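You operate a simulated robot arm through the tools that you are given. There is no shell and no other tool. Be economical: measure what you need, move in short steps, check, and stop when the job is done.

Carry out the task below with a simulated robot arm. There is one attempt and no reset: what you move stays moved.

TASK
First stand the honey jar on the plate, then wipe the drip and slide the plate there.
Fine: the red-lidded jar; wipe, then slide onto the clean spot; the blue cloth goes back where it lay.
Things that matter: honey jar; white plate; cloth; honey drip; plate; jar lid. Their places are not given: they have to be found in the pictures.

It is judged by the outcome, as a careful person would: the job done as asked, and still so three seconds after it is handed in. It fails if anything else is knocked over, pushed out of place, dropped, spilled or broken.

THE ROBOT
A 7-joint arm with a two-finger parallel gripper, fixed in place. Base frame: the origin is at the foot of the arm, x ahead of it, y to its left, z up; the work surface is at about z = 0. Lengths are in mm, angles in degrees, forces in N, time in s.
With the tool pointing down near the work surface it reaches from about 220 to 580 mm from the base axis. Its first joint turns from -66.0 to 66.0 degrees. Payload 2.5 kg.
Tool frame: the origin (TCP) lies between the finger pads and is the grasp point; the fingertips stand 23 mm ahead of it; z points along the fingers, y is the line along which they close. The gripper opens to 94 mm. The fingers are 38 mm wide and 10 mm thick; the gripper's body (54 by 96 mm) begins 39 mm behind the TCP.
Orientation is told as [roll, pitch, yaw] about the base's x, y, z axes, in that order, counted from this pose: with the fingers straight down and closing along the base's y, the tool's x points along the base's -x, its y along +y and its z along -z.

THE INTERFACE
- The arm moves only by the tool move_arm. Its arguments are lists of equal length, an entry for each row: "translation": the shift along the base's x, y, z in mm, a list of three; "angular": the turn, a rotation vector about the base's x, y, z in degrees, a list of three. In form: {"translation": [[x, y, z], ...], "angular": [[wx, wy, wz], ...]}. A call has 1 to 10 rows; each row shifts and turns the commanded pose from where the row before left it. "hand" is the opening, from 0 (shut) to 1 (fully open), set as the call begins (left out, the last holds). A row lasts 0.2 s, in which the tool goes at most 50 mm and 8.6 degrees; a call with a longer step from one row to the next is refused whole, and so is a gripper value outside its range. A pose out of reach is approached as far as the arm can. The call stops where the force on the tool passes 70 N (or 10 N more than at its start, if that is more) or the arm is blocked; 0.2 s more then pass. The fingers move at their own pace (about 108 mm/s each) and stop on an object; they squeeze with about 32 N. The grip force told is the motor's: it shows also when the fingers shut on nothing. Time passes only in rows, and 0.2 s behind the last, so rows that do not move let the fingers close. It gives the time, the measured TCP pose, the force on the tool (base axes), the opening and the grip force at its end, in the units of the frame above (readings bear some noise), and new pictures: "show" is both (left out), scene, wrist or none.
- Cameras (640 x 400 px; columns grow to the right, rows downward): "scene" is fixed at [126, -419.9, 528.3]; the picture's right is [0.74, -0.67, 0.00], its down [-0.46, -0.52, -0.72] and it looks along [0.48, 0.53, -0.69] (base axes); focal length 269 px, centre (320, 200). "wrist" rides on the gripper at [-39, 0, -44] in the tool frame; the picture's right is [0.00, -1.00, 0.00], its down [0.97, 0.00, -0.24] and it looks along [0.24, 0.00, 0.97] (tool axes); focal length 218 px, centre (320, 200).
- pixel_to_xyz(camera, pixels): for up to 12 pixels [column, row] of the newest picture of that camera ("zoom" is the newest enlarged one), the place [x, y, z] in the base frame of the surface seen there, good to about 3 mm. No time passes.
- zoom(camera, box): a new picture of the part [left, top, right, bottom] of that camera's present view, enlarged. No time passes.
- sign_off(): hands the job in; it is judged then, once.

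Work in short steps. Measure before you move; look again where a grasp or a placing could have gone wrong, and mend it. You have 80 turns and 120 pictures in all, the two below and enlarged ones among them. Open the gripper and draw the arm clear of the work before you hand the job in, unless the task says otherwise; then end with one line.

The tools are called after "Request:" as a command line: name --argument value ..., lists and objects as JSON in quotes. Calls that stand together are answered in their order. move_arm: Moves the arm, as the interface text tells. Its arguments: {"type":"object","properties":{"translation":{"type":"array","items":{"type":"array","items":{"type":"number"}}},"angular":{"type":"array","items":{"type":"array","items":{"type":"number"}}},"hand":{"type":"number"},"show":{"type":"string","enum":["both","scene","wrist","none"]}},"required":["translation","angular"]} The other tools are called the same way: pixel_to_xyz (camera, pixels) gives the place of the surface under pixels of a picture; zoom (camera, box) takes an enlarged picture of a part of a camera's view; sign_off () hands the job in.

At the start:

```text
clock: 0.0
eef_pos: [345.9, -32.6, 322.5]
orientation: [0.0, 0.0, -0.1]
wrist_force: [0.8, 0.9, 0.5]
gripper_width: 94.0
finger_force: 0.1
```

scene: 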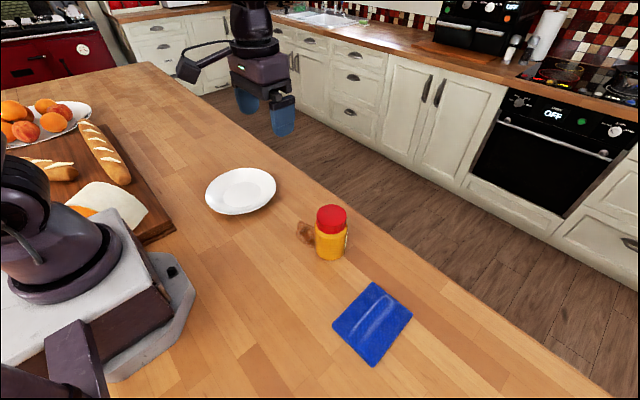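
wrist: 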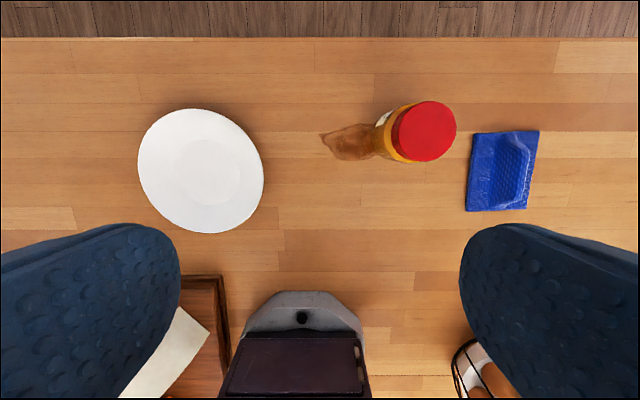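

The wrist picture shows the plate near (200,170), the drip near (350,142), the jar lid near (424,131) and the cloth near (502,170). I'll measure all of them and zoom in.

Request:
pixel_to_xyz --camera "wrist" --pixels '[[201, 171], [139, 165], [263, 185], [205, 110], [205, 232], [424, 131], [325, 136], [350, 142], [350, 158], [478, 135], [538, 132], [468, 210]]'

Request:
pixel_to_xyz --camera "scene" --pixels '[[331, 212], [331, 245], [330, 258], [305, 232], [374, 283], [412, 316], [373, 366], [333, 326], [378, 315], [390, 300], [360, 335], [241, 190]]'

Request:
zoom --camera "wrist" --box '[300, 80, 560, 240]'

Request:
zoom --camera "scene" --box '[200, 150, 440, 380]'

```text
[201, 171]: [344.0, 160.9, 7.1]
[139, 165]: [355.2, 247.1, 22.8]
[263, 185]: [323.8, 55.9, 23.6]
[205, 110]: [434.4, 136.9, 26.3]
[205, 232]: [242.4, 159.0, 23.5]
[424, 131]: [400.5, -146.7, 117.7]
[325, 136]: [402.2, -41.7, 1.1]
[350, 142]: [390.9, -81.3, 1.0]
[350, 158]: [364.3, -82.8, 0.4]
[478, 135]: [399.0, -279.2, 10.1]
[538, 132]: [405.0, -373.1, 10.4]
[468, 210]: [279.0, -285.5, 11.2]
```

```text
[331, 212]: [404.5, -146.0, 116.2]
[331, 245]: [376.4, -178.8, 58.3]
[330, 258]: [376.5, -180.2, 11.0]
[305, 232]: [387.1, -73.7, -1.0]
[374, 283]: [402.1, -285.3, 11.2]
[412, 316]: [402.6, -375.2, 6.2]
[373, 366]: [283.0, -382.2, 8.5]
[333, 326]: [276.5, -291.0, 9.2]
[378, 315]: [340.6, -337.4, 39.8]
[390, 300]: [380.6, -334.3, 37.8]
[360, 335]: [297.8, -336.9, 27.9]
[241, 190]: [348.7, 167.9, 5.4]
```

```text
2.46 times, centred on (430, 160) of wrist
```

zoom: 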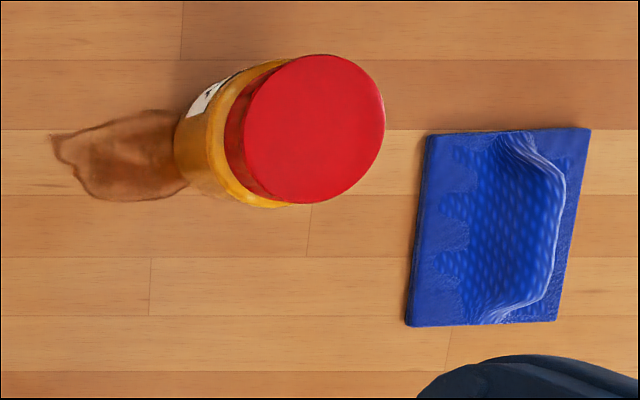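

```text
1.74 times, centred on (320, 265) of scene
```

zoom: 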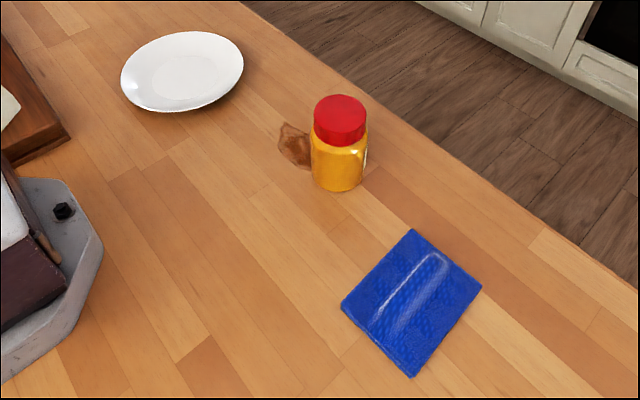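

The jar body looks slightly wider than its lid, so a vertical grip just below the lid may work. I'll measure the jar's profile, the plate's profile and the nearby obstacles.

Request:
zoom --camera "scene" --box '[290, 195, 370, 270]'

Request:
pixel_to_xyz --camera "scene" --pixels '[[317, 213], [346, 213], [331, 206], [331, 222], [331, 229], [331, 232], [331, 235], [331, 239], [331, 250], [331, 255], [315, 240], [347, 240]]'

Request:
pixel_to_xyz --camera "scene" --pixels '[[206, 193], [275, 183], [240, 169], [240, 214], [225, 190], [262, 188], [240, 180], [240, 205], [126, 182], [148, 213], [297, 222], [172, 235]]'

```text
5.33 times, centred on (330, 232) of scene
```

zoom: 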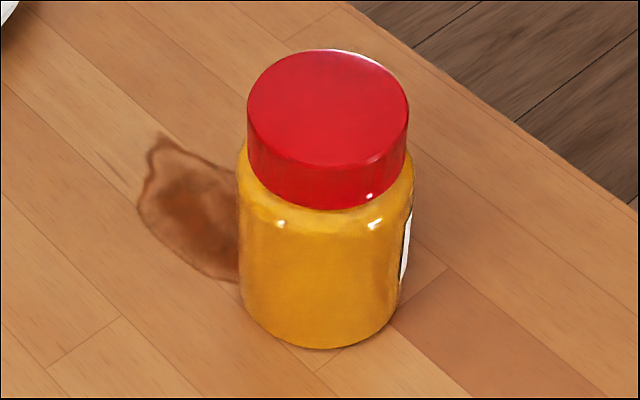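

```text
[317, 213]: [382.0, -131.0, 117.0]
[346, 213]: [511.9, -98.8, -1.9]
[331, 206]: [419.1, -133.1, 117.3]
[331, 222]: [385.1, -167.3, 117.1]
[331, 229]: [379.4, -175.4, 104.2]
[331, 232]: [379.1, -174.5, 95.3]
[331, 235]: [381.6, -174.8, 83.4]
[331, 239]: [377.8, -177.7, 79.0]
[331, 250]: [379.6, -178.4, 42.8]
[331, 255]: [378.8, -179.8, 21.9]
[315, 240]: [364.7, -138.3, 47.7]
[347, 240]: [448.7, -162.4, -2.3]
```

```text
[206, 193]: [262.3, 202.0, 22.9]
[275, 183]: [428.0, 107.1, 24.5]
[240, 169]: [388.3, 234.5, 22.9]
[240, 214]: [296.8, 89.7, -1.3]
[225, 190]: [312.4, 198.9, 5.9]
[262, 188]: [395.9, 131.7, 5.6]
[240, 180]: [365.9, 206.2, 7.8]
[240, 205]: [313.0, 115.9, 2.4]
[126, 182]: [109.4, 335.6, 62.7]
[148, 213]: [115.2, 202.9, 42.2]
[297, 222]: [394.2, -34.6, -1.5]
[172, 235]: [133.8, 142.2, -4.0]
```

The jar's axis is near (403,-148), with a lid top at z≈117, a body radius of about 37 and a shoulder near z≈80. I'll hover above it and check.

Request:
move_arm --translation '[[14, -29, -26], [14, -29, -26], [15, -29, -26], [14, -29, -26], [0, 0, 0]]' --angular '[[0, 0, 0], [0, 0, 0], [0, 0, 0], [0, 0, 0], [0, 0, 0]]' --hand 1

```text
clock: 1.2
eef_pos: [405.4, -149.1, 218.1]
orientation: [0.0, 0.1, 0.0]
wrist_force: [-0.1, 0.1, 0.2]
gripper_width: 94.0
finger_force: 0.1
```

scene: 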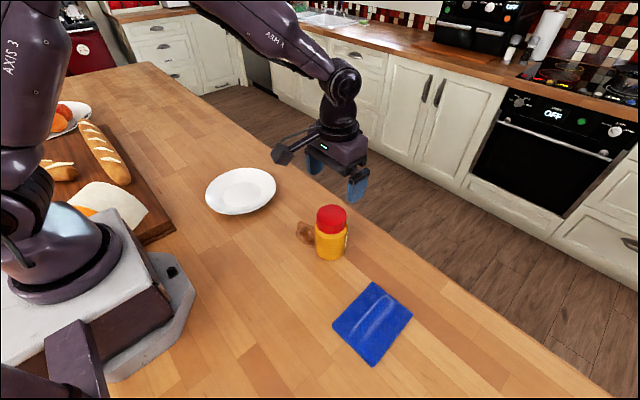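
wrist: 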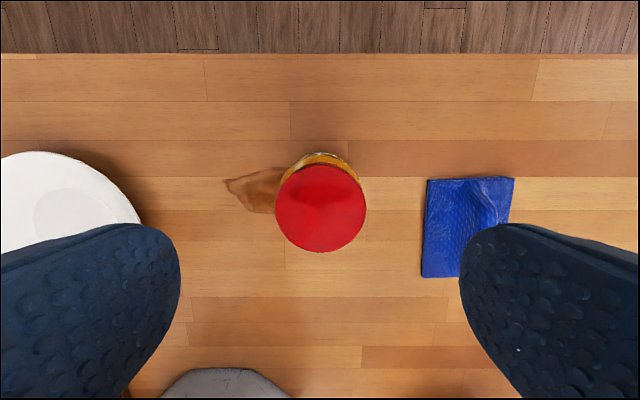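

Request:
pixel_to_xyz --camera "wrist" --pixels '[[321, 208], [276, 208], [366, 208], [321, 166], [321, 251], [227, 182], [275, 212], [260, 190], [245, 205]]'

Request:
pixel_to_xyz --camera "scene" --pixels '[[281, 155], [305, 137], [345, 155], [340, 120], [318, 165], [358, 190]]'

Request:
zoom --camera "scene" --box '[250, 50, 410, 210]'

```text
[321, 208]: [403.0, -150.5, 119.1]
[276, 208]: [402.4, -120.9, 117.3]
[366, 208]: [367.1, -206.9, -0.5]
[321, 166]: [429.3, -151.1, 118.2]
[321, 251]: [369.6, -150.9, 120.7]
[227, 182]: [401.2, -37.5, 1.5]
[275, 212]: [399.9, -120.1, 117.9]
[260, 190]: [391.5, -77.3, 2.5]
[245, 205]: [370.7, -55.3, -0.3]
```

```text
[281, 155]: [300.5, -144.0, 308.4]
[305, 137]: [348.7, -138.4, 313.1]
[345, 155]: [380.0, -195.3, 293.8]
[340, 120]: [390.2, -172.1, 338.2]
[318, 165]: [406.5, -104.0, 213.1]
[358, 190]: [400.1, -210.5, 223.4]
```

```text
2.50 times, centred on (330, 130) of scene
```

zoom: 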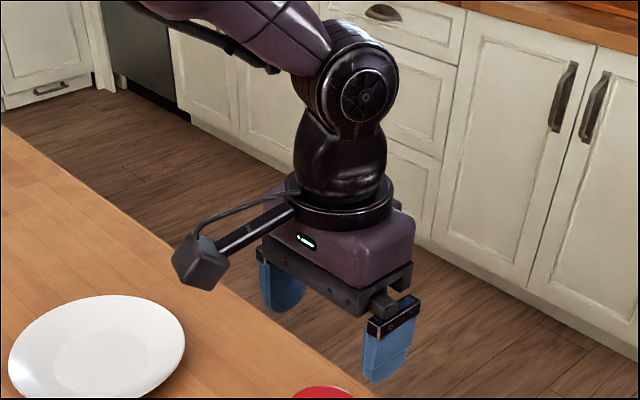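

The lid's axis is at about (402.5,-150). I'll descend to z≈83, with the fingertips on the body just under the lid.

Request:
move_arm --translation '[[-2, -1, -30], [0, 0, -30], [0, 0, -30], [0, 0, -25], [0, 0, -20], [0, 0, 0]]' --angular '[[0, 0, 0], [0, 0, 0], [0, 0, 0], [0, 0, 0], [0, 0, 0], [0, 0, 0]]'

```text
clock: 2.6
eef_pos: [398.8, -151.6, 81.8]
orientation: [-0.1, 0.0, -0.1]
wrist_force: [0.6, 0.9, -0.4]
gripper_width: 94.0
finger_force: 0.0
```

scene: 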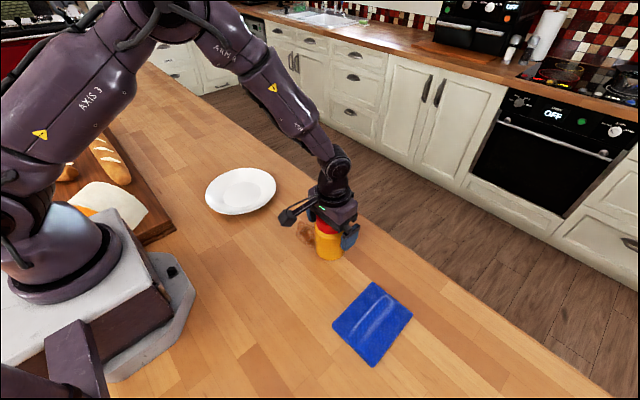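
wrist: 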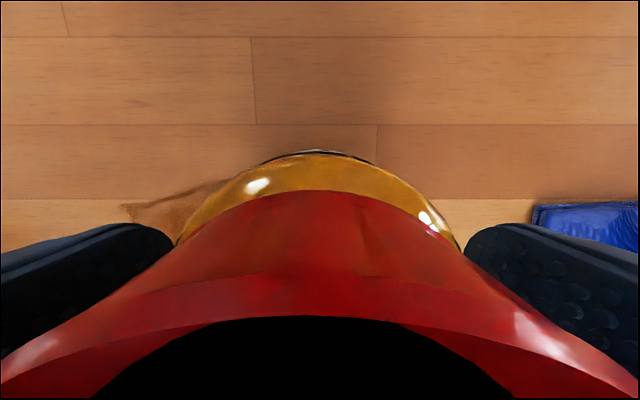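

The fingers straddle the jar body with no contact, so I'll nudge +x a little and close.

Request:
move_arm --translation '[[2, 0, 0], [0, 0, 0], [0, 0, 0]]' --angular '[[0, 0, 0], [0, 0, 0], [0, 0, 0]]' --hand 0

Request:
zoom --camera "scene" --box '[270, 170, 390, 270]'

```text
clock: 3.4
eef_pos: [400.4, -150.5, 82.7]
orientation: [-0.1, 0.0, 0.0]
wrist_force: [0.1, 0.2, -0.5]
gripper_width: 73.5
finger_force: 31.9
```

scene: 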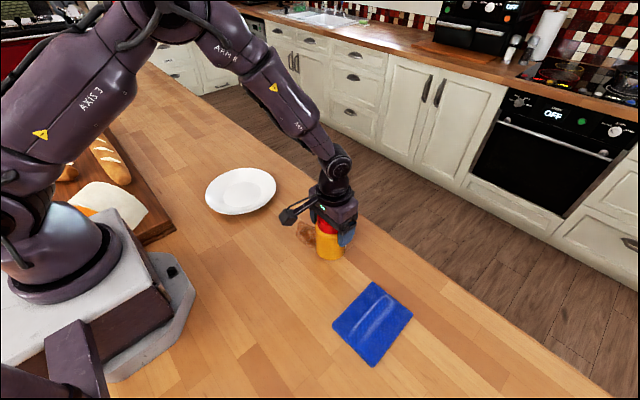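
wrist: 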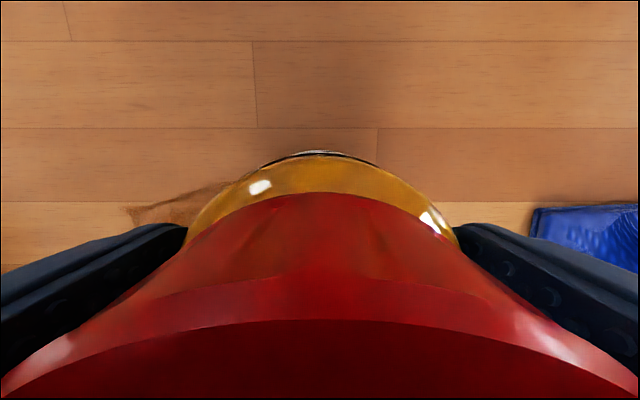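

```text
4.00 times, centred on (330, 220) of scene
```

zoom: 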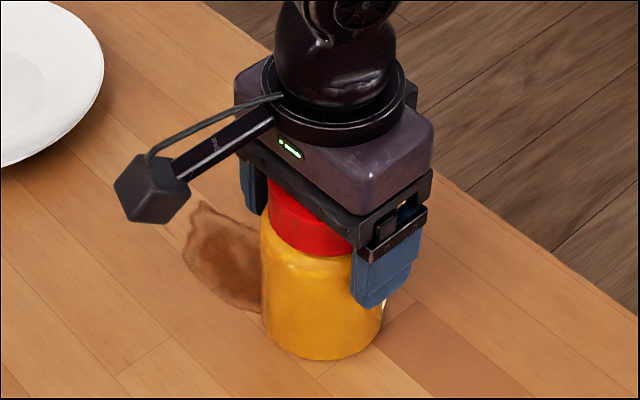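

Grip width is 73.5, so I'm holding the jar's body. I'll lift it 70 mm gently and check.

Request:
move_arm --translation '[[0, 0, 5], [0, 0, 15], [0, 0, 25], [0, 0, 25], [0, 0, 0]]' --angular '[[0, 0, 0], [0, 0, 0], [0, 0, 0], [0, 0, 0], [0, 0, 0]]'

```text
clock: 4.6
eef_pos: [401.7, -149.5, 151.2]
orientation: [0.0, -0.1, 0.0]
wrist_force: [-0.5, 0.3, -5.3]
gripper_width: 73.8
finger_force: 32.4
```

scene: 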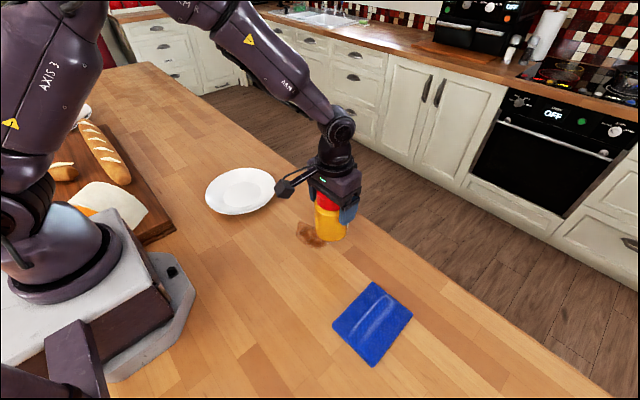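
wrist: 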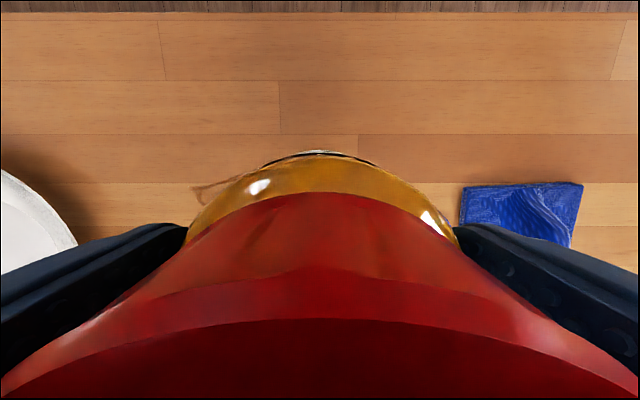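

The jar is off the table and held firmly. I'll carry it at height to above the plate centre at about (341,152).

Request:
move_arm --translation '[[-4, 20, 0], [-8, 40, 0], [-8, 40, 0], [-8, 40, 0], [-8, 40, 0], [-8, 40, 0], [-8, 40, 0], [-6, 28, 0], [-2.5, 13.5, 0], [0, 0, 0]]' --angular '[[0, 0, 0], [0, 0, 0], [0, 0, 0], [0, 0, 0], [0, 0, 0], [0, 0, 0], [0, 0, 0], [0, 0, 0], [0, 0, 0], [0, 0, 0]]'

Request:
zoom --camera "scene" --box '[160, 90, 320, 230]'

```text
clock: 6.8
eef_pos: [342.6, 151.3, 154.6]
orientation: [0.1, 0.0, -0.1]
wrist_force: [0.3, -1.0, -5.4]
gripper_width: 73.4
finger_force: 31.9
```

scene: 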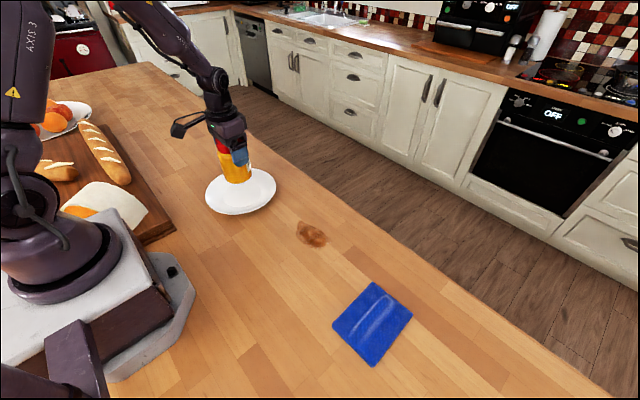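
wrist: 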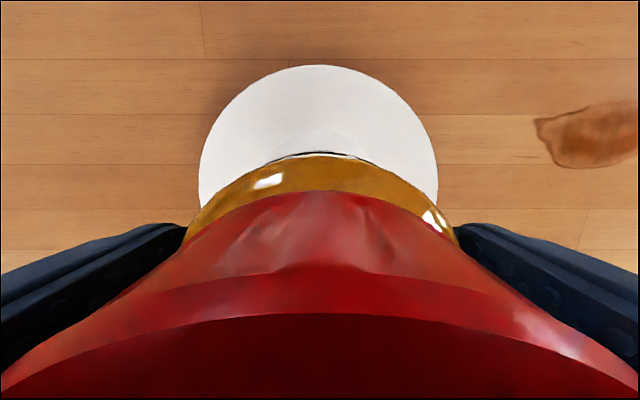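

```text
2.86 times, centred on (240, 160) of scene
```

zoom: 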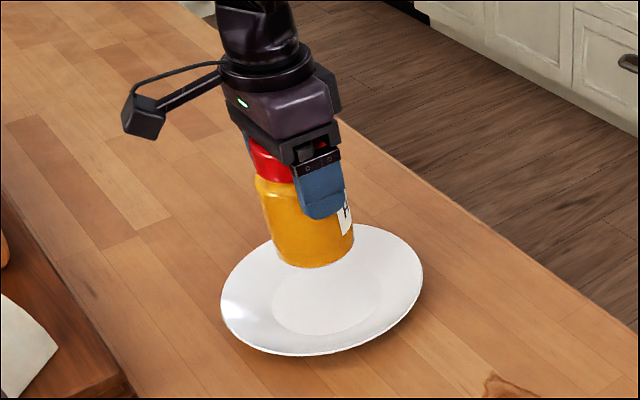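

The jar is centred over the plate (rim spans columns 199–438). I'll lower it to just above the well and measure the whole drip now that it's uncovered.

Request:
pixel_to_xyz --camera "scene" --pixels '[[297, 222], [297, 232], [305, 243], [318, 247], [327, 240], [320, 229], [308, 224], [312, 236]]'

Request:
move_arm --translation '[[0, 0, -20], [0, 0, -20], [0, 0, -15], [0, 0, -5], [0, 0, 0]]' --angular '[[0, 0, 0], [0, 0, 0], [0, 0, 0], [0, 0, 0], [0, 0, 0]]' --show "none"

Request:
zoom --camera "scene" --box '[285, 210, 345, 255]'

```text
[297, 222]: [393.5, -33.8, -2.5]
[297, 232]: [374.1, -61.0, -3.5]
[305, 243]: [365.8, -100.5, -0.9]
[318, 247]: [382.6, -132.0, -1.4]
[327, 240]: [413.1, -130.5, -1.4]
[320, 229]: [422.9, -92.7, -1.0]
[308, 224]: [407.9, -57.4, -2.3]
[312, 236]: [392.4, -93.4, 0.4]
```

```text
clock: 8.0
eef_pos: [341.9, 151.7, 92.2]
orientation: [-0.1, 0.0, 0.0]
wrist_force: [0.2, 0.3, -5.1]
gripper_width: 73.6
finger_force: 32.3
```

```text
8.89 times, centred on (315, 232) of scene
```

zoom: 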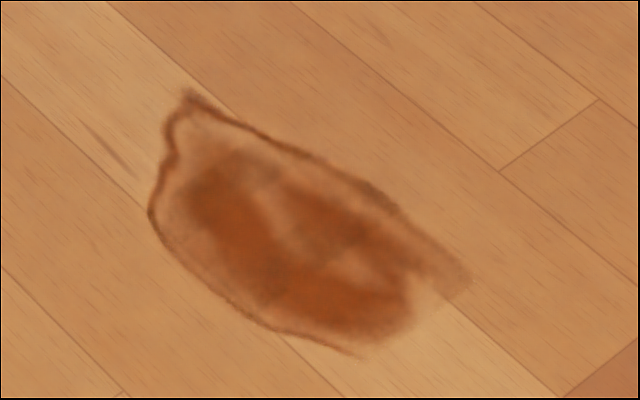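

Drip spans about x 362–420, y −135 to −32, with its centre near (391,−85). I'll lower the last few mm watching the force.

Request:
move_arm --translation '[[0, 0, -2], [0, 0, 0]]' --angular '[[0, 0, 0], [0, 0, 0]]' --show "none"

Request:
zoom --camera "scene" --box '[190, 130, 300, 220]'

```text
clock: 8.6
eef_pos: [342.2, 151.9, 90.6]
orientation: [-0.1, 0.0, 0.0]
wrist_force: [0.3, -0.5, -5.7]
gripper_width: 73.5
finger_force: 32.3
```

```text
4.44 times, centred on (245, 175) of scene
```

zoom: 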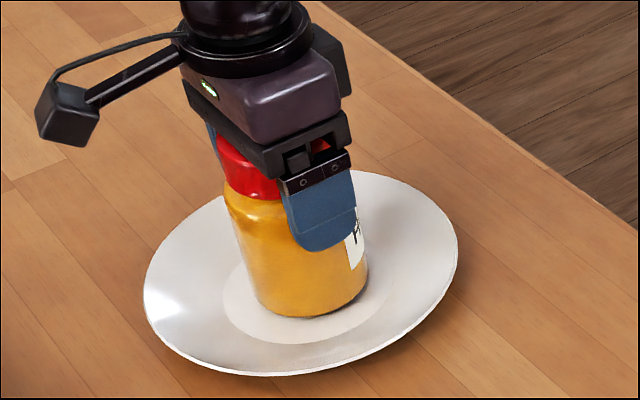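

Request:
move_arm --translation '[[0, 0, -1.5], [0, 0, 0]]' --angular '[[0, 0, 0], [0, 0, 0]]' --show "none"

```text
clock: 9.2
eef_pos: [342.2, 151.9, 89.3]
orientation: [0.0, 0.0, 0.0]
wrist_force: [0.3, 0.7, -5.4]
gripper_width: 73.4
finger_force: 32.1
```

Request:
move_arm --translation '[[0, 0, -1.5], [0, 0, 0]]' --angular '[[0, 0, 0], [0, 0, 0]]' --show "none"

```text
clock: 9.8
eef_pos: [343.3, 151.6, 89.5]
orientation: [0.0, -0.1, 0.0]
wrist_force: [-2.5, 0.9, 9.8]
gripper_width: 73.6
finger_force: 32.2
```

Force has risen to +9.8, so the jar is standing in the plate. I'll open and rise straight up.

Request:
move_arm --translation '[[0, 0, 0], [0, 0, 0], [0, 0, 20], [0, 0, 35], [0, 0, 40], [0, 0, 40], [0, 0, 0]]' --angular '[[0, 0, 0], [0, 0, 0], [0, 0, 0], [0, 0, 0], [0, 0, 0], [0, 0, 0], [0, 0, 0]]' --hand 1

Request:
zoom --camera "scene" --box '[190, 110, 300, 220]'

```text
clock: 11.4
eef_pos: [346.0, 152.9, 222.8]
orientation: [-0.1, 0.1, 0.1]
wrist_force: [0.3, 0.0, -0.3]
gripper_width: 94.1
finger_force: 0.1
```

scene: 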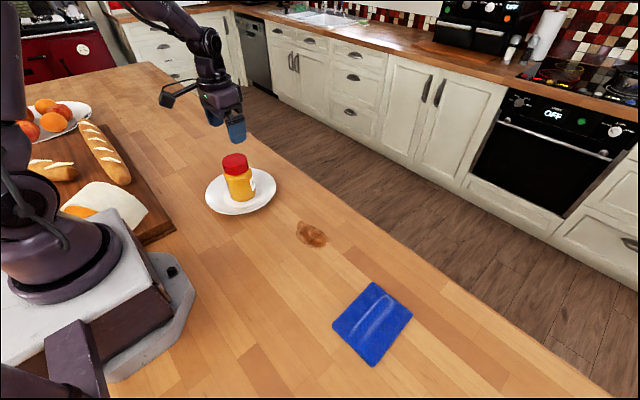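
wrist: 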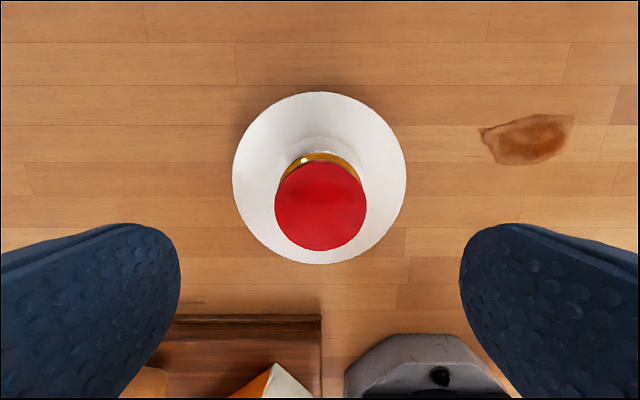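

```text
3.64 times, centred on (245, 165) of scene
```

zoom: 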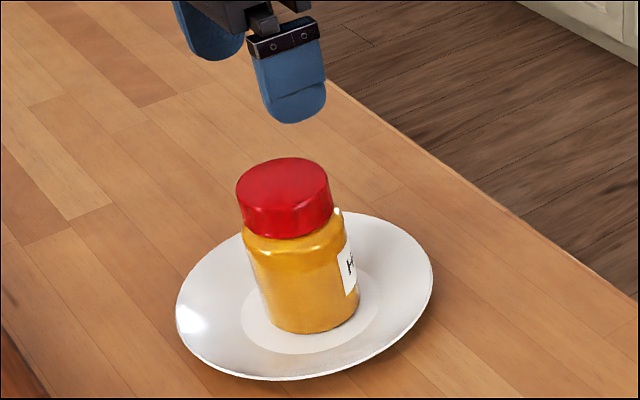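

The jar is standing on the plate. Next I'll measure the drip from above and travel to over the cloth at about (341,-334).

Request:
pixel_to_xyz --camera "wrist" --pixels '[[480, 130], [574, 118], [530, 116], [520, 165], [555, 158], [530, 140], [320, 92], [320, 264], [233, 178], [406, 178]]'

Request:
move_arm --translation '[[0, -25, 0], [0, -48, 0], [-1, -48, 0], [0, -48, 0], [-1, -48, 0], [0, -48, 0], [-1, -48, 0], [0, -48, 0], [-1, -48, 0], [0, -48, 0]]' --angular '[[0, 0, 0], [0, 0, 0], [0, 0, 0], [0, 0, 0], [0, 0, 0], [0, 0, 0], [0, 0, 0], [0, 0, 0], [0, 0, 0], [0, 0, 0]]' --show "none"

Request:
move_arm --translation '[[0, -29, -20], [0, 0, -30], [0, 0, 0]]' --angular '[[0, 0, 0], [0, 0, 0], [0, 0, 0]]'

```text
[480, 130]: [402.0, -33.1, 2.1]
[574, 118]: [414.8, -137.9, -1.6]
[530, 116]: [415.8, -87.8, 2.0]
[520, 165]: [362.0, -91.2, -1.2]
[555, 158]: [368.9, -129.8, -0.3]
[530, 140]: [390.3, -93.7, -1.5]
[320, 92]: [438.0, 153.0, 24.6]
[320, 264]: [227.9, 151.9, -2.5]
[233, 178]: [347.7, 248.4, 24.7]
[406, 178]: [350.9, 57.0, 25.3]
```

```text
clock: 13.6
eef_pos: [340.1, -306.0, 226.3]
orientation: [0.0, 0.0, 0.1]
wrist_force: [-0.4, -0.2, 0.2]
gripper_width: 94.2
finger_force: 0.1
```

```text
clock: 14.4
eef_pos: [341.2, -333.9, 175.9]
orientation: [-0.1, 0.0, -0.1]
wrist_force: [0.5, -0.3, 0.2]
gripper_width: 93.9
finger_force: 0.1
```

scene: 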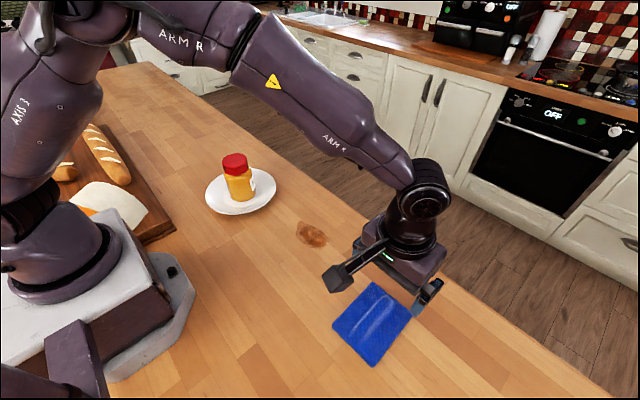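
wrist: 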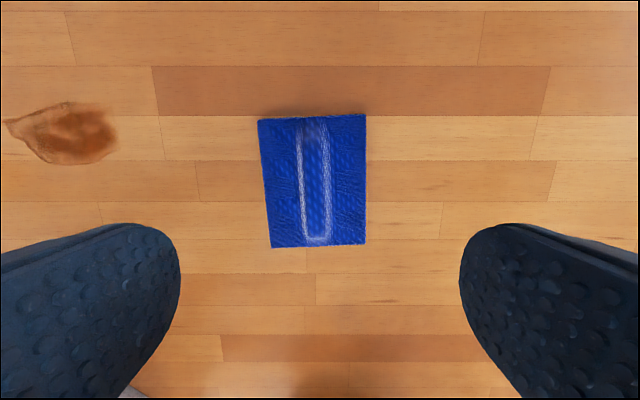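

Request:
pixel_to_xyz --camera "wrist" --pixels '[[259, 121], [366, 115], [366, 243], [272, 247], [314, 180], [300, 180], [328, 180], [314, 130], [315, 225], [290, 180], [340, 180], [314, 155]]'

Request:
zoom --camera "wrist" --box '[240, 100, 390, 260]'

Request:
zoom --camera "scene" --box '[320, 270, 430, 375]'

```text
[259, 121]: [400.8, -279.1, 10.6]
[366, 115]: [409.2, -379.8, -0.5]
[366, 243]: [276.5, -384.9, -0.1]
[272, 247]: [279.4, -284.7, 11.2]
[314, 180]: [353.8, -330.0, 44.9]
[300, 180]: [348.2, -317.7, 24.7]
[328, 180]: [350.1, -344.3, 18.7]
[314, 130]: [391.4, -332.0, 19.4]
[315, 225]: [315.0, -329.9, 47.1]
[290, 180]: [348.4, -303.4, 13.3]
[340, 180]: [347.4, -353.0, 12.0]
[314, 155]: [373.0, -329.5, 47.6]
```

```text
2.50 times, centred on (315, 180) of wrist
```

zoom: 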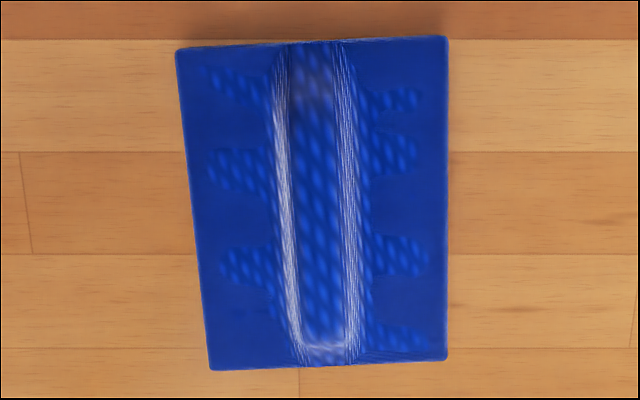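

```text
3.81 times, centred on (375, 322) of scene
```

zoom: 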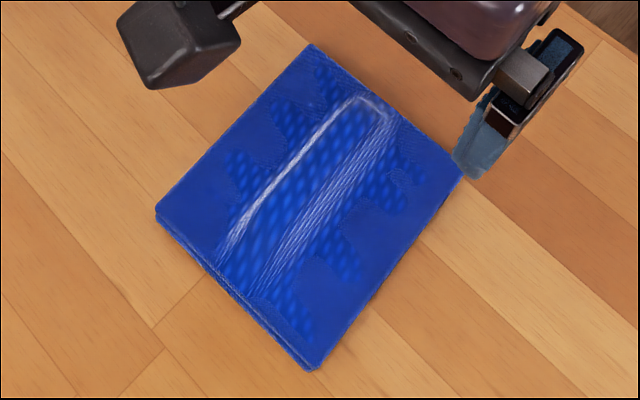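

The cloth's fold ridge runs along x at y≈−331, about 25 wide and up to z≈47, and the cloth spans x 279–402, y −281 to −380. I'll descend with open fingers to TCP z≈40 and check.

Request:
move_arm --translation '[[0, 3, -35], [0, 0, -35], [0, 0, -30], [0, 0, -25], [0, 0, -10], [0, 0, 0]]' --angular '[[0, 0, 0], [0, 0, 0], [0, 0, 0], [0, 0, 0], [0, 0, 0], [0, 0, 0]]'

```text
clock: 15.8
eef_pos: [340.0, -329.5, 40.5]
orientation: [0.0, -0.1, 0.0]
wrist_force: [1.2, -0.8, 0.5]
gripper_width: 94.2
finger_force: 0.0
```

scene: 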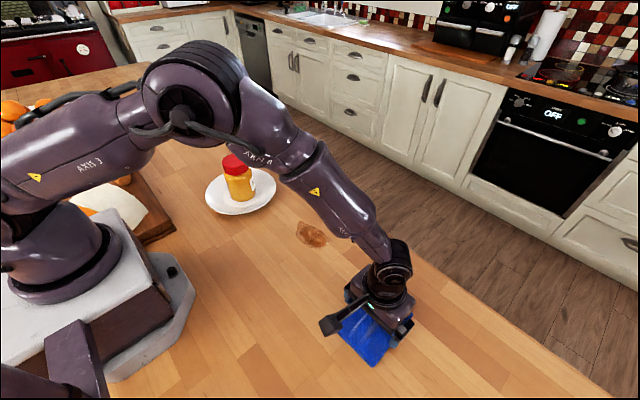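
wrist: 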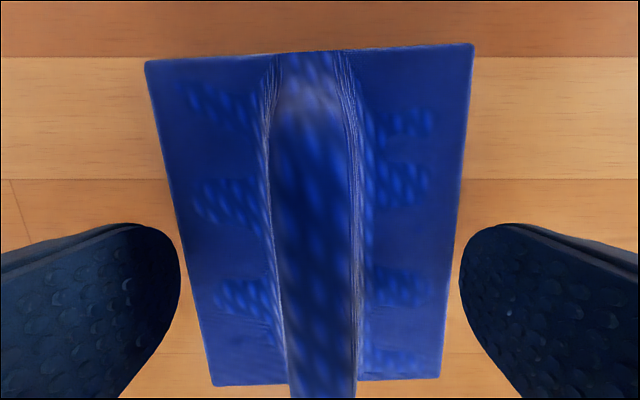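

Request:
move_arm --translation '[[0, 0, -2], [0, 0, 0], [0, 0, 0], [0, 0, 0]]' --angular '[[0, 0, 0], [0, 0, 0], [0, 0, 0], [0, 0, 0]]' --hand 0 --show "wrist"

```text
clock: 16.8
eef_pos: [340.7, -330.3, 37.0]
orientation: [0.0, 0.1, -0.1]
wrist_force: [0.5, -1.1, -0.4]
gripper_width: 23.1
finger_force: 32.7
```

wrist: 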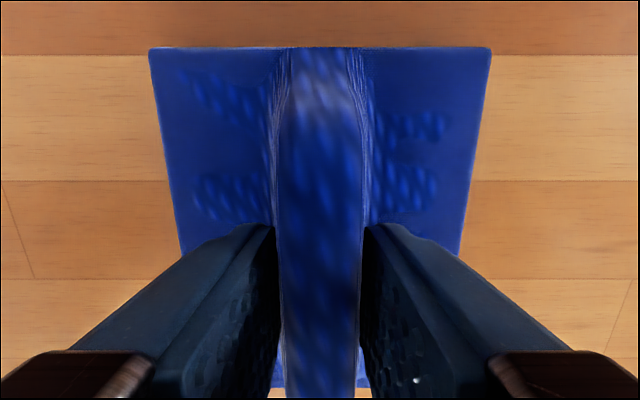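

Gripped at 23 mm. The cloth turned about 3° to align, which I'll undo when returning it. I'll lift and carry it over the drip.

Request:
move_arm --translation '[[0, 0, 15], [0, 0, 30], [6, 35, 0], [10, 48, 0], [10, 48, 0], [10, 48, 0], [10, 48, 0], [4, 18, 0], [0, 0, 0]]' --angular '[[0, 0, 0], [0, 0, 0], [0, 0, 0], [0, 0, 0], [0, 0, 0], [0, 0, 0], [0, 0, 0], [0, 0, 0], [0, 0, 0]]'

```text
clock: 18.8
eef_pos: [386.6, -86.9, 81.2]
orientation: [0.0, 0.0, -0.1]
wrist_force: [0.0, 0.1, -0.9]
gripper_width: 23.3
finger_force: 31.6
```

scene: 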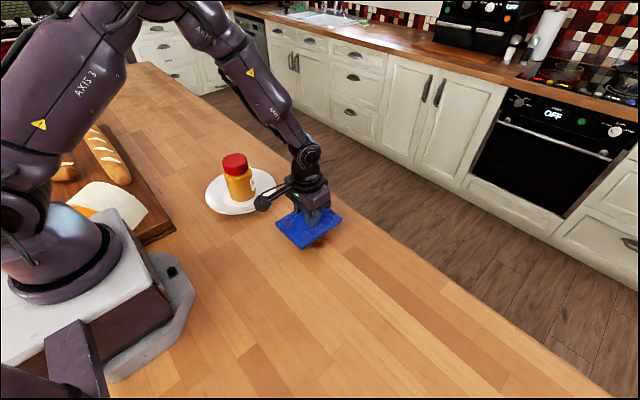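
wrist: 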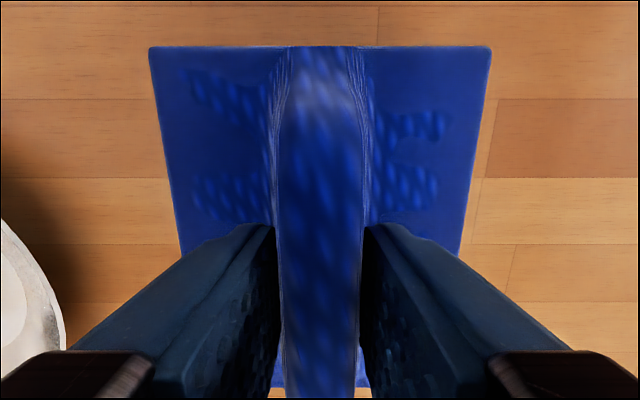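

Request:
move_arm --translation '[[2, 0, -20], [0, 0, -18], [0, 0, -5], [0, 0, 0]]' --angular '[[0, 0, 0], [0, 0, 0], [0, 0, 0], [0, 0, 0]]' --show "none"

```text
clock: 19.8
eef_pos: [390.0, -86.3, 37.3]
orientation: [0.0, -0.1, 0.0]
wrist_force: [-0.2, 0.4, -0.2]
gripper_width: 23.1
finger_force: 31.7
```

Request:
move_arm --translation '[[0, 0, -2], [0, 0, 0]]' --angular '[[0, 0, 0], [0, 0, 0]]' --show "none"

```text
clock: 20.4
eef_pos: [390.0, -86.3, 37.2]
orientation: [0.1, 0.0, 0.0]
wrist_force: [-8.6, 2.0, 30.8]
gripper_width: 23.0
finger_force: 31.8
```

It's pressing with 31 N. I'll ease up 1 mm and wipe back and forth over the whole drip.

Request:
move_arm --translation '[[0, 0, 1], [0, 20, 0], [0, 20, 0], [0, -20, 0], [0, -20, 0], [0, -20, 0], [0, -20, 0], [0, 20, 0], [0, 20, 0], [0, 0, 0]]' --angular '[[0, 0, 0], [0, 0, 0], [0, 0, 0], [0, 0, 0], [0, 0, 0], [0, 0, 0], [0, 0, 0], [0, 0, 0], [0, 0, 0], [0, 0, 0]]' --show "none"

Request:
move_arm --translation '[[15, 0, 0], [0, 20, 0], [0, 20, 0], [-15, 0, 0], [-15, 0, 0], [0, -20, 0], [0, -20, 0], [0, -20, 0], [0, -20, 0], [15, 0, 0]]' --angular '[[0, 0, 0], [0, 0, 0], [0, 0, 0], [0, 0, 0], [0, 0, 0], [0, 0, 0], [0, 0, 0], [0, 0, 0], [0, 0, 0], [0, 0, 0]]'

```text
clock: 22.6
eef_pos: [391.7, -87.4, 38.7]
orientation: [0.0, 0.1, -0.1]
wrist_force: [0.5, -1.4, 1.9]
gripper_width: 23.1
finger_force: 31.8
```

```text
clock: 24.8
eef_pos: [389.0, -128.2, 35.7]
orientation: [-0.2, 0.4, -0.2]
wrist_force: [-10.0, -4.8, 24.4]
gripper_width: 23.3
finger_force: 32.3
```

scene: 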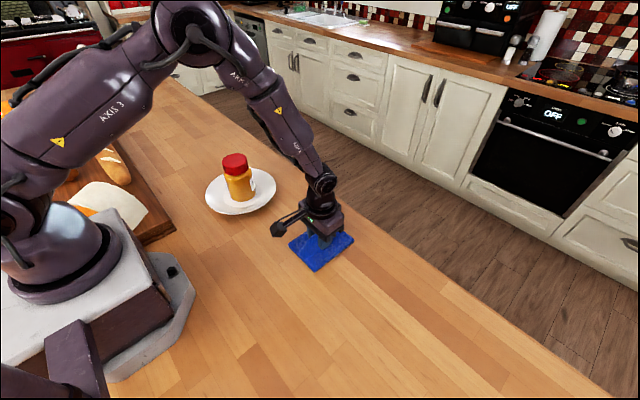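
wrist: 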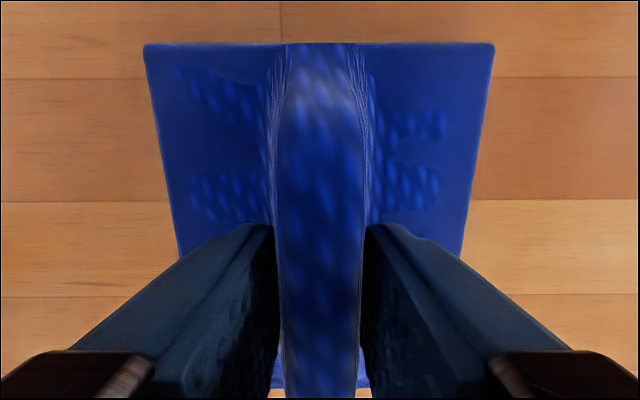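

The uncovered part looks clean. I'll do one more pass, then lift and shift toward the cloth's home to view the spot.

Request:
move_arm --translation '[[0, 20, 0], [0, 20, 0], [0, 20, 0], [0, 20, 0], [0, -20, 0], [0, -20, 0], [0, 0, 20], [0, 0, 30], [0, -40, 0], [0, -40, 0]]' --angular '[[0, 0, 0], [0, 0, 0], [0, 0, 0], [0, 0, 0], [0, 0, 0], [0, 0, 0], [0, 0, 0], [0, 0, 0], [0, 0, 0], [0, 0, 0]]' --show "none"

Request:
move_arm --translation '[[-10, -40, 0], [-12, -40, 0], [-14, -40, 0], [-14, -40, 0], [0, 0, 0]]' --angular '[[0, 0, 0], [0, 0, 0], [0, 0, 0], [0, 0, 3], [0, 0, 0]]'

Request:
zoom --camera "scene" --box '[270, 200, 360, 260]'

```text
clock: 27.0
eef_pos: [391.0, -163.9, 89.1]
orientation: [0.0, 0.0, 0.0]
wrist_force: [-0.1, 0.0, -0.4]
gripper_width: 23.1
finger_force: 32.6
```

```text
clock: 28.2
eef_pos: [340.1, -326.3, 89.6]
orientation: [-0.1, 0.0, 3.0]
wrist_force: [-0.3, 0.7, 0.0]
gripper_width: 23.0
finger_force: 32.0
```

scene: 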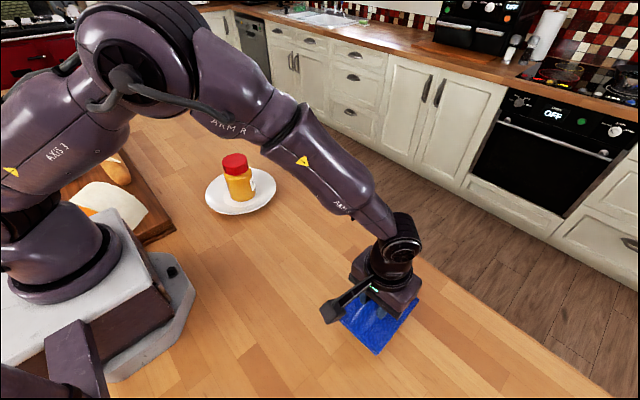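
wrist: 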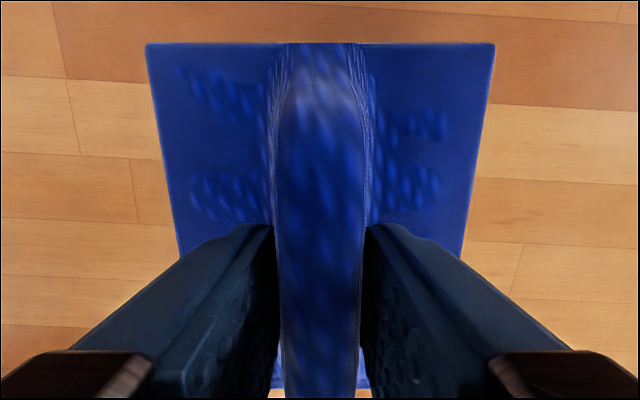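

```text
6.67 times, centred on (315, 230) of scene
```

zoom: 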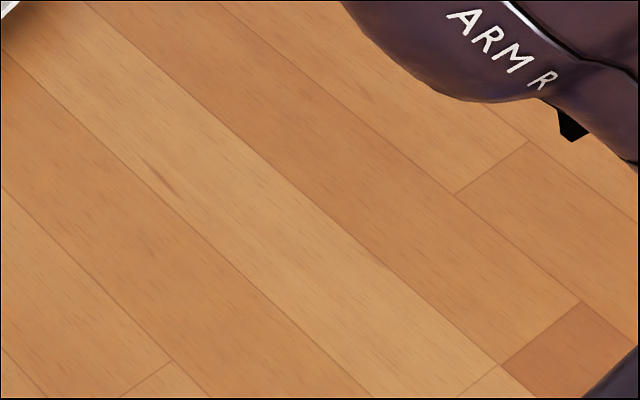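

The drip is gone. Now I'll lower the cloth back at (340.7,−330.5) with its original 3° yaw.

Request:
move_arm --translation '[[0.5, -4, -20], [0, 0, -20], [0, 0, -9], [0, 0, 0]]' --angular '[[0, 0, 0], [0, 0, 0], [0, 0, 0], [0, 0, 0]]' --show "none"

```text
clock: 29.2
eef_pos: [341.9, -331.9, 38.6]
orientation: [0.0, 0.0, 3.1]
wrist_force: [-0.7, -0.5, -0.4]
gripper_width: 23.2
finger_force: 31.6
```

Request:
move_arm --translation '[[-0.5, 1, -1.5], [0, 0, 0]]' --angular '[[0, 0, 0], [0, 0, 0]]' --show "none"

```text
clock: 29.8
eef_pos: [340.7, -329.8, 36.7]
orientation: [-0.2, -0.1, 3.0]
wrist_force: [-0.1, -1.4, 2.8]
gripper_width: 23.3
finger_force: 32.3
```

The cloth is touching the table. I'll release it and rise.

Request:
move_arm --translation '[[0, 0, 0], [0, 0, 0], [0, 0, 0], [0, 0, 30], [0, 0, 45], [0, 0, 45], [0, 0, 40], [0, 0, 0]]' --angular '[[0, 0, 0], [0, 0, 0], [0, 0, 0], [0, 0, 0], [0, 0, 0], [0, 0, -3], [0, 0, 0], [0, 0, 0]]' --hand 1

```text
clock: 31.6
eef_pos: [338.9, -328.2, 198.3]
orientation: [0.0, 0.0, 0.1]
wrist_force: [-0.5, -0.2, 0.8]
gripper_width: 94.1
finger_force: 0.1
```

scene: 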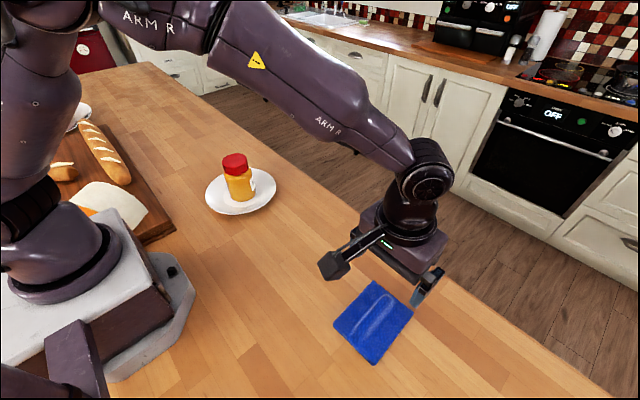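
wrist: 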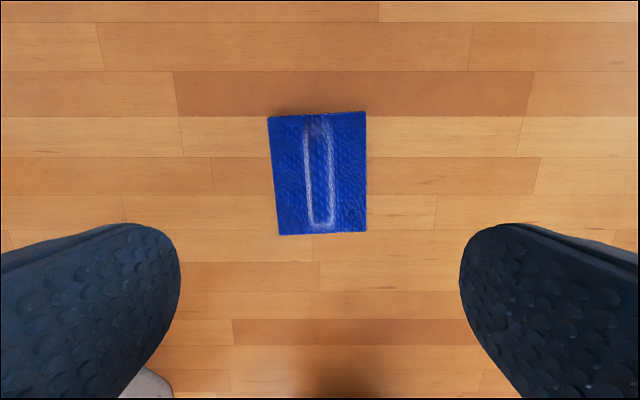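

The cloth is back. I'll check its placement, then get a fresh fix on the plate, jar and nearby objects for the slide.

Request:
pixel_to_xyz --camera "scene" --pixels '[[374, 282], [411, 315], [373, 362], [335, 325], [206, 193], [275, 183], [234, 163], [130, 180], [80, 125], [90, 112], [146, 213], [120, 150]]'

Request:
move_arm --translation '[[0, 25, 5], [0, 45, 5], [0, 45, 0], [0, 45, 0], [0, 45, 0], [0, 45, 0], [0, 45, 0], [0, 45, 0], [0, 40, 0], [0, 0, 0]]' --angular '[[0, 0, 0], [0, 0, 0], [0, 0, 0], [0, 0, 0], [0, 0, 0], [0, 0, 0], [0, 0, 0], [0, 0, 0], [0, 0, 0], [0, 0, 0]]'

```text
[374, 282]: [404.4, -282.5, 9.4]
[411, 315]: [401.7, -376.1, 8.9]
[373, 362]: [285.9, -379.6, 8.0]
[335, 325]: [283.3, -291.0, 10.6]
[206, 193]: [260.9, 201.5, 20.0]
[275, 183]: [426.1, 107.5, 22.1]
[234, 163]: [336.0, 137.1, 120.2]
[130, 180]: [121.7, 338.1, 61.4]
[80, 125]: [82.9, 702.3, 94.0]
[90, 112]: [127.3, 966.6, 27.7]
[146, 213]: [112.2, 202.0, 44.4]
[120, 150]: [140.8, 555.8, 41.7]
```

```text
clock: 33.8
eef_pos: [338.0, 47.9, 207.0]
orientation: [-0.1, 0.0, 0.0]
wrist_force: [-0.8, -0.4, 0.6]
gripper_width: 94.1
finger_force: 0.0
```

scene: 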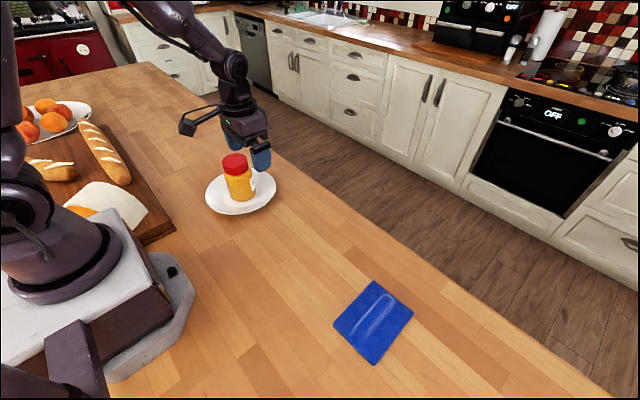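
wrist: 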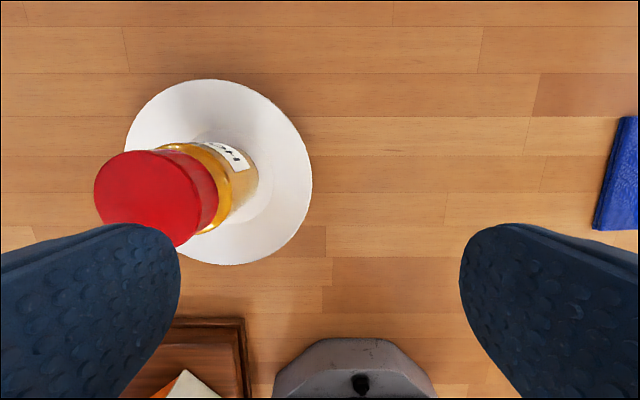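

Surroundings are clear. I'll travel over the jar to behind the plate's +y side while yawing −78.6°, so the two open fingers form a pushing cradle.

Request:
move_arm --translation '[[-2, 22.5, 0], [-2, 22.5, 0], [-2, 22.5, 0], [-2, 22.5, 0], [-2, 22.5, 0], [-2, 22.5, 0], [-2, 22.5, 0], [-2, 22.5, 0], [-2, 22.5, 0], [-2, 22.5, 0]]' --angular '[[0, 0, -7.86], [0, 0, -7.86], [0, 0, -7.86], [0, 0, -7.86], [0, 0, -7.86], [0, 0, -7.86], [0, 0, -7.86], [0, 0, -7.86], [0, 0, -7.86], [0, 0, -7.86]]'

```text
clock: 36.0
eef_pos: [322.3, 274.7, 207.7]
orientation: [0.0, 0.0, -78.8]
wrist_force: [0.0, -0.2, -0.4]
gripper_width: 94.0
finger_force: 0.0
```

scene: 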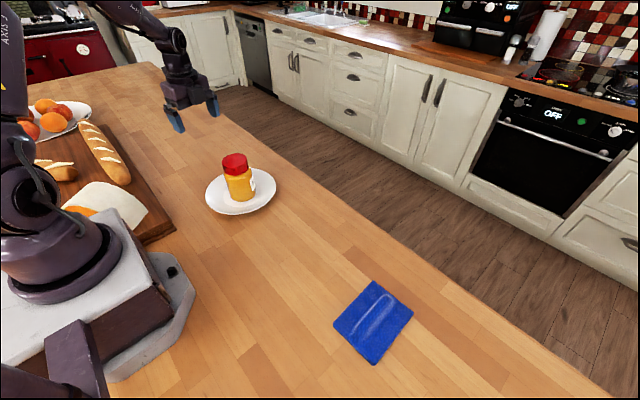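
wrist: 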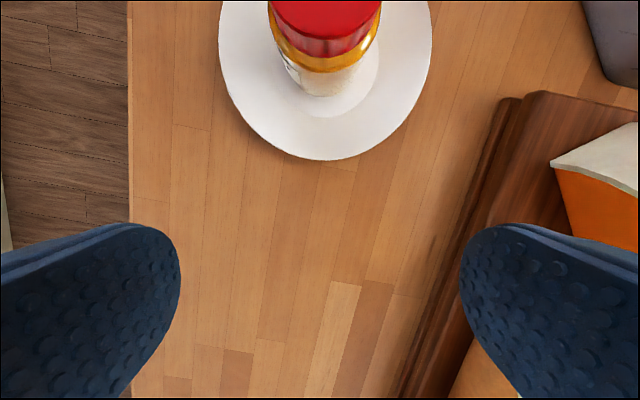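

The bread board is close to the −x finger, so I'll measure its edge.

Request:
pixel_to_xyz --camera "wrist" --pixels '[[520, 97], [480, 170], [455, 240], [420, 330], [400, 390], [540, 93], [324, 160], [218, 30], [432, 30], [580, 180]]'

```text
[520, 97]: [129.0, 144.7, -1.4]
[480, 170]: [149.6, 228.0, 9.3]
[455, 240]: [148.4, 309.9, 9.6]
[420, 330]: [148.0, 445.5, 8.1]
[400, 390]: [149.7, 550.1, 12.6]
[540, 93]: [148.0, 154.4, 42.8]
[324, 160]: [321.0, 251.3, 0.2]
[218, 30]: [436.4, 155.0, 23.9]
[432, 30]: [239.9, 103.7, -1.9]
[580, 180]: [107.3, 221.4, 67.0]
```

The board edge is at x≈150, well clear of the finger at x≈262. I'll descend straight down behind the plate.

Request:
move_arm --translation '[[0, 2, -35], [0, 0, -40], [0, 0, -40], [0, 0, -35], [0, 0, -20], [0, 0, -5], [0, 0, 0]]' --angular '[[0, 0, 0], [0, 0, 0], [0, 0, 0], [0, 0, 0], [0, 0, 0], [0, 0, 0], [0, 0, 0]]'

Request:
zoom --camera "scene" --box '[140, 90, 300, 230]'

```text
clock: 37.6
eef_pos: [319.9, 277.9, 30.9]
orientation: [0.0, 0.0, -78.6]
wrist_force: [0.4, -0.6, 0.4]
gripper_width: 94.2
finger_force: 0.0
```

scene: 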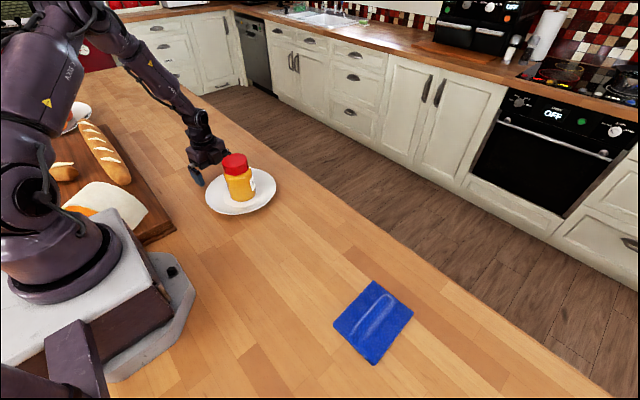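
wrist: 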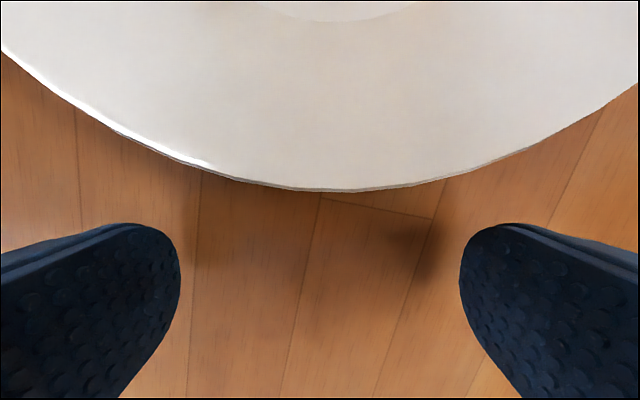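

```text
2.86 times, centred on (220, 160) of scene
```

zoom: 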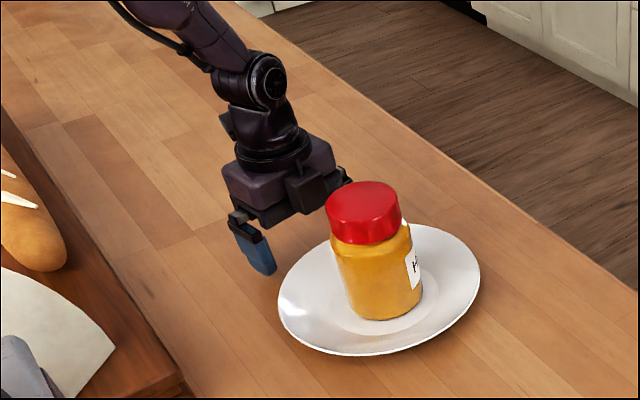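

Lined up: the rim's pole is at column ~320, mid-way between the fingers. I'll creep forward along the push line until contact.

Request:
move_arm --translation '[[1, -4.9, 0], [1, -4.9, 0], [1, -4.9, 0], [0, 0, 0]]' --angular '[[0, 0, 0], [0, 0, 0], [0, 0, 0], [0, 0, 0]]' --show "wrist"

```text
clock: 38.6
eef_pos: [323.4, 263.5, 32.3]
orientation: [0.1, 0.0, -78.6]
wrist_force: [-0.6, 0.2, -0.4]
gripper_width: 94.1
finger_force: 0.1
```

wrist: 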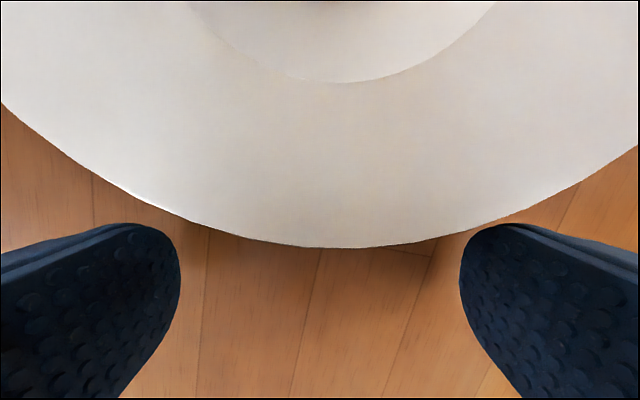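

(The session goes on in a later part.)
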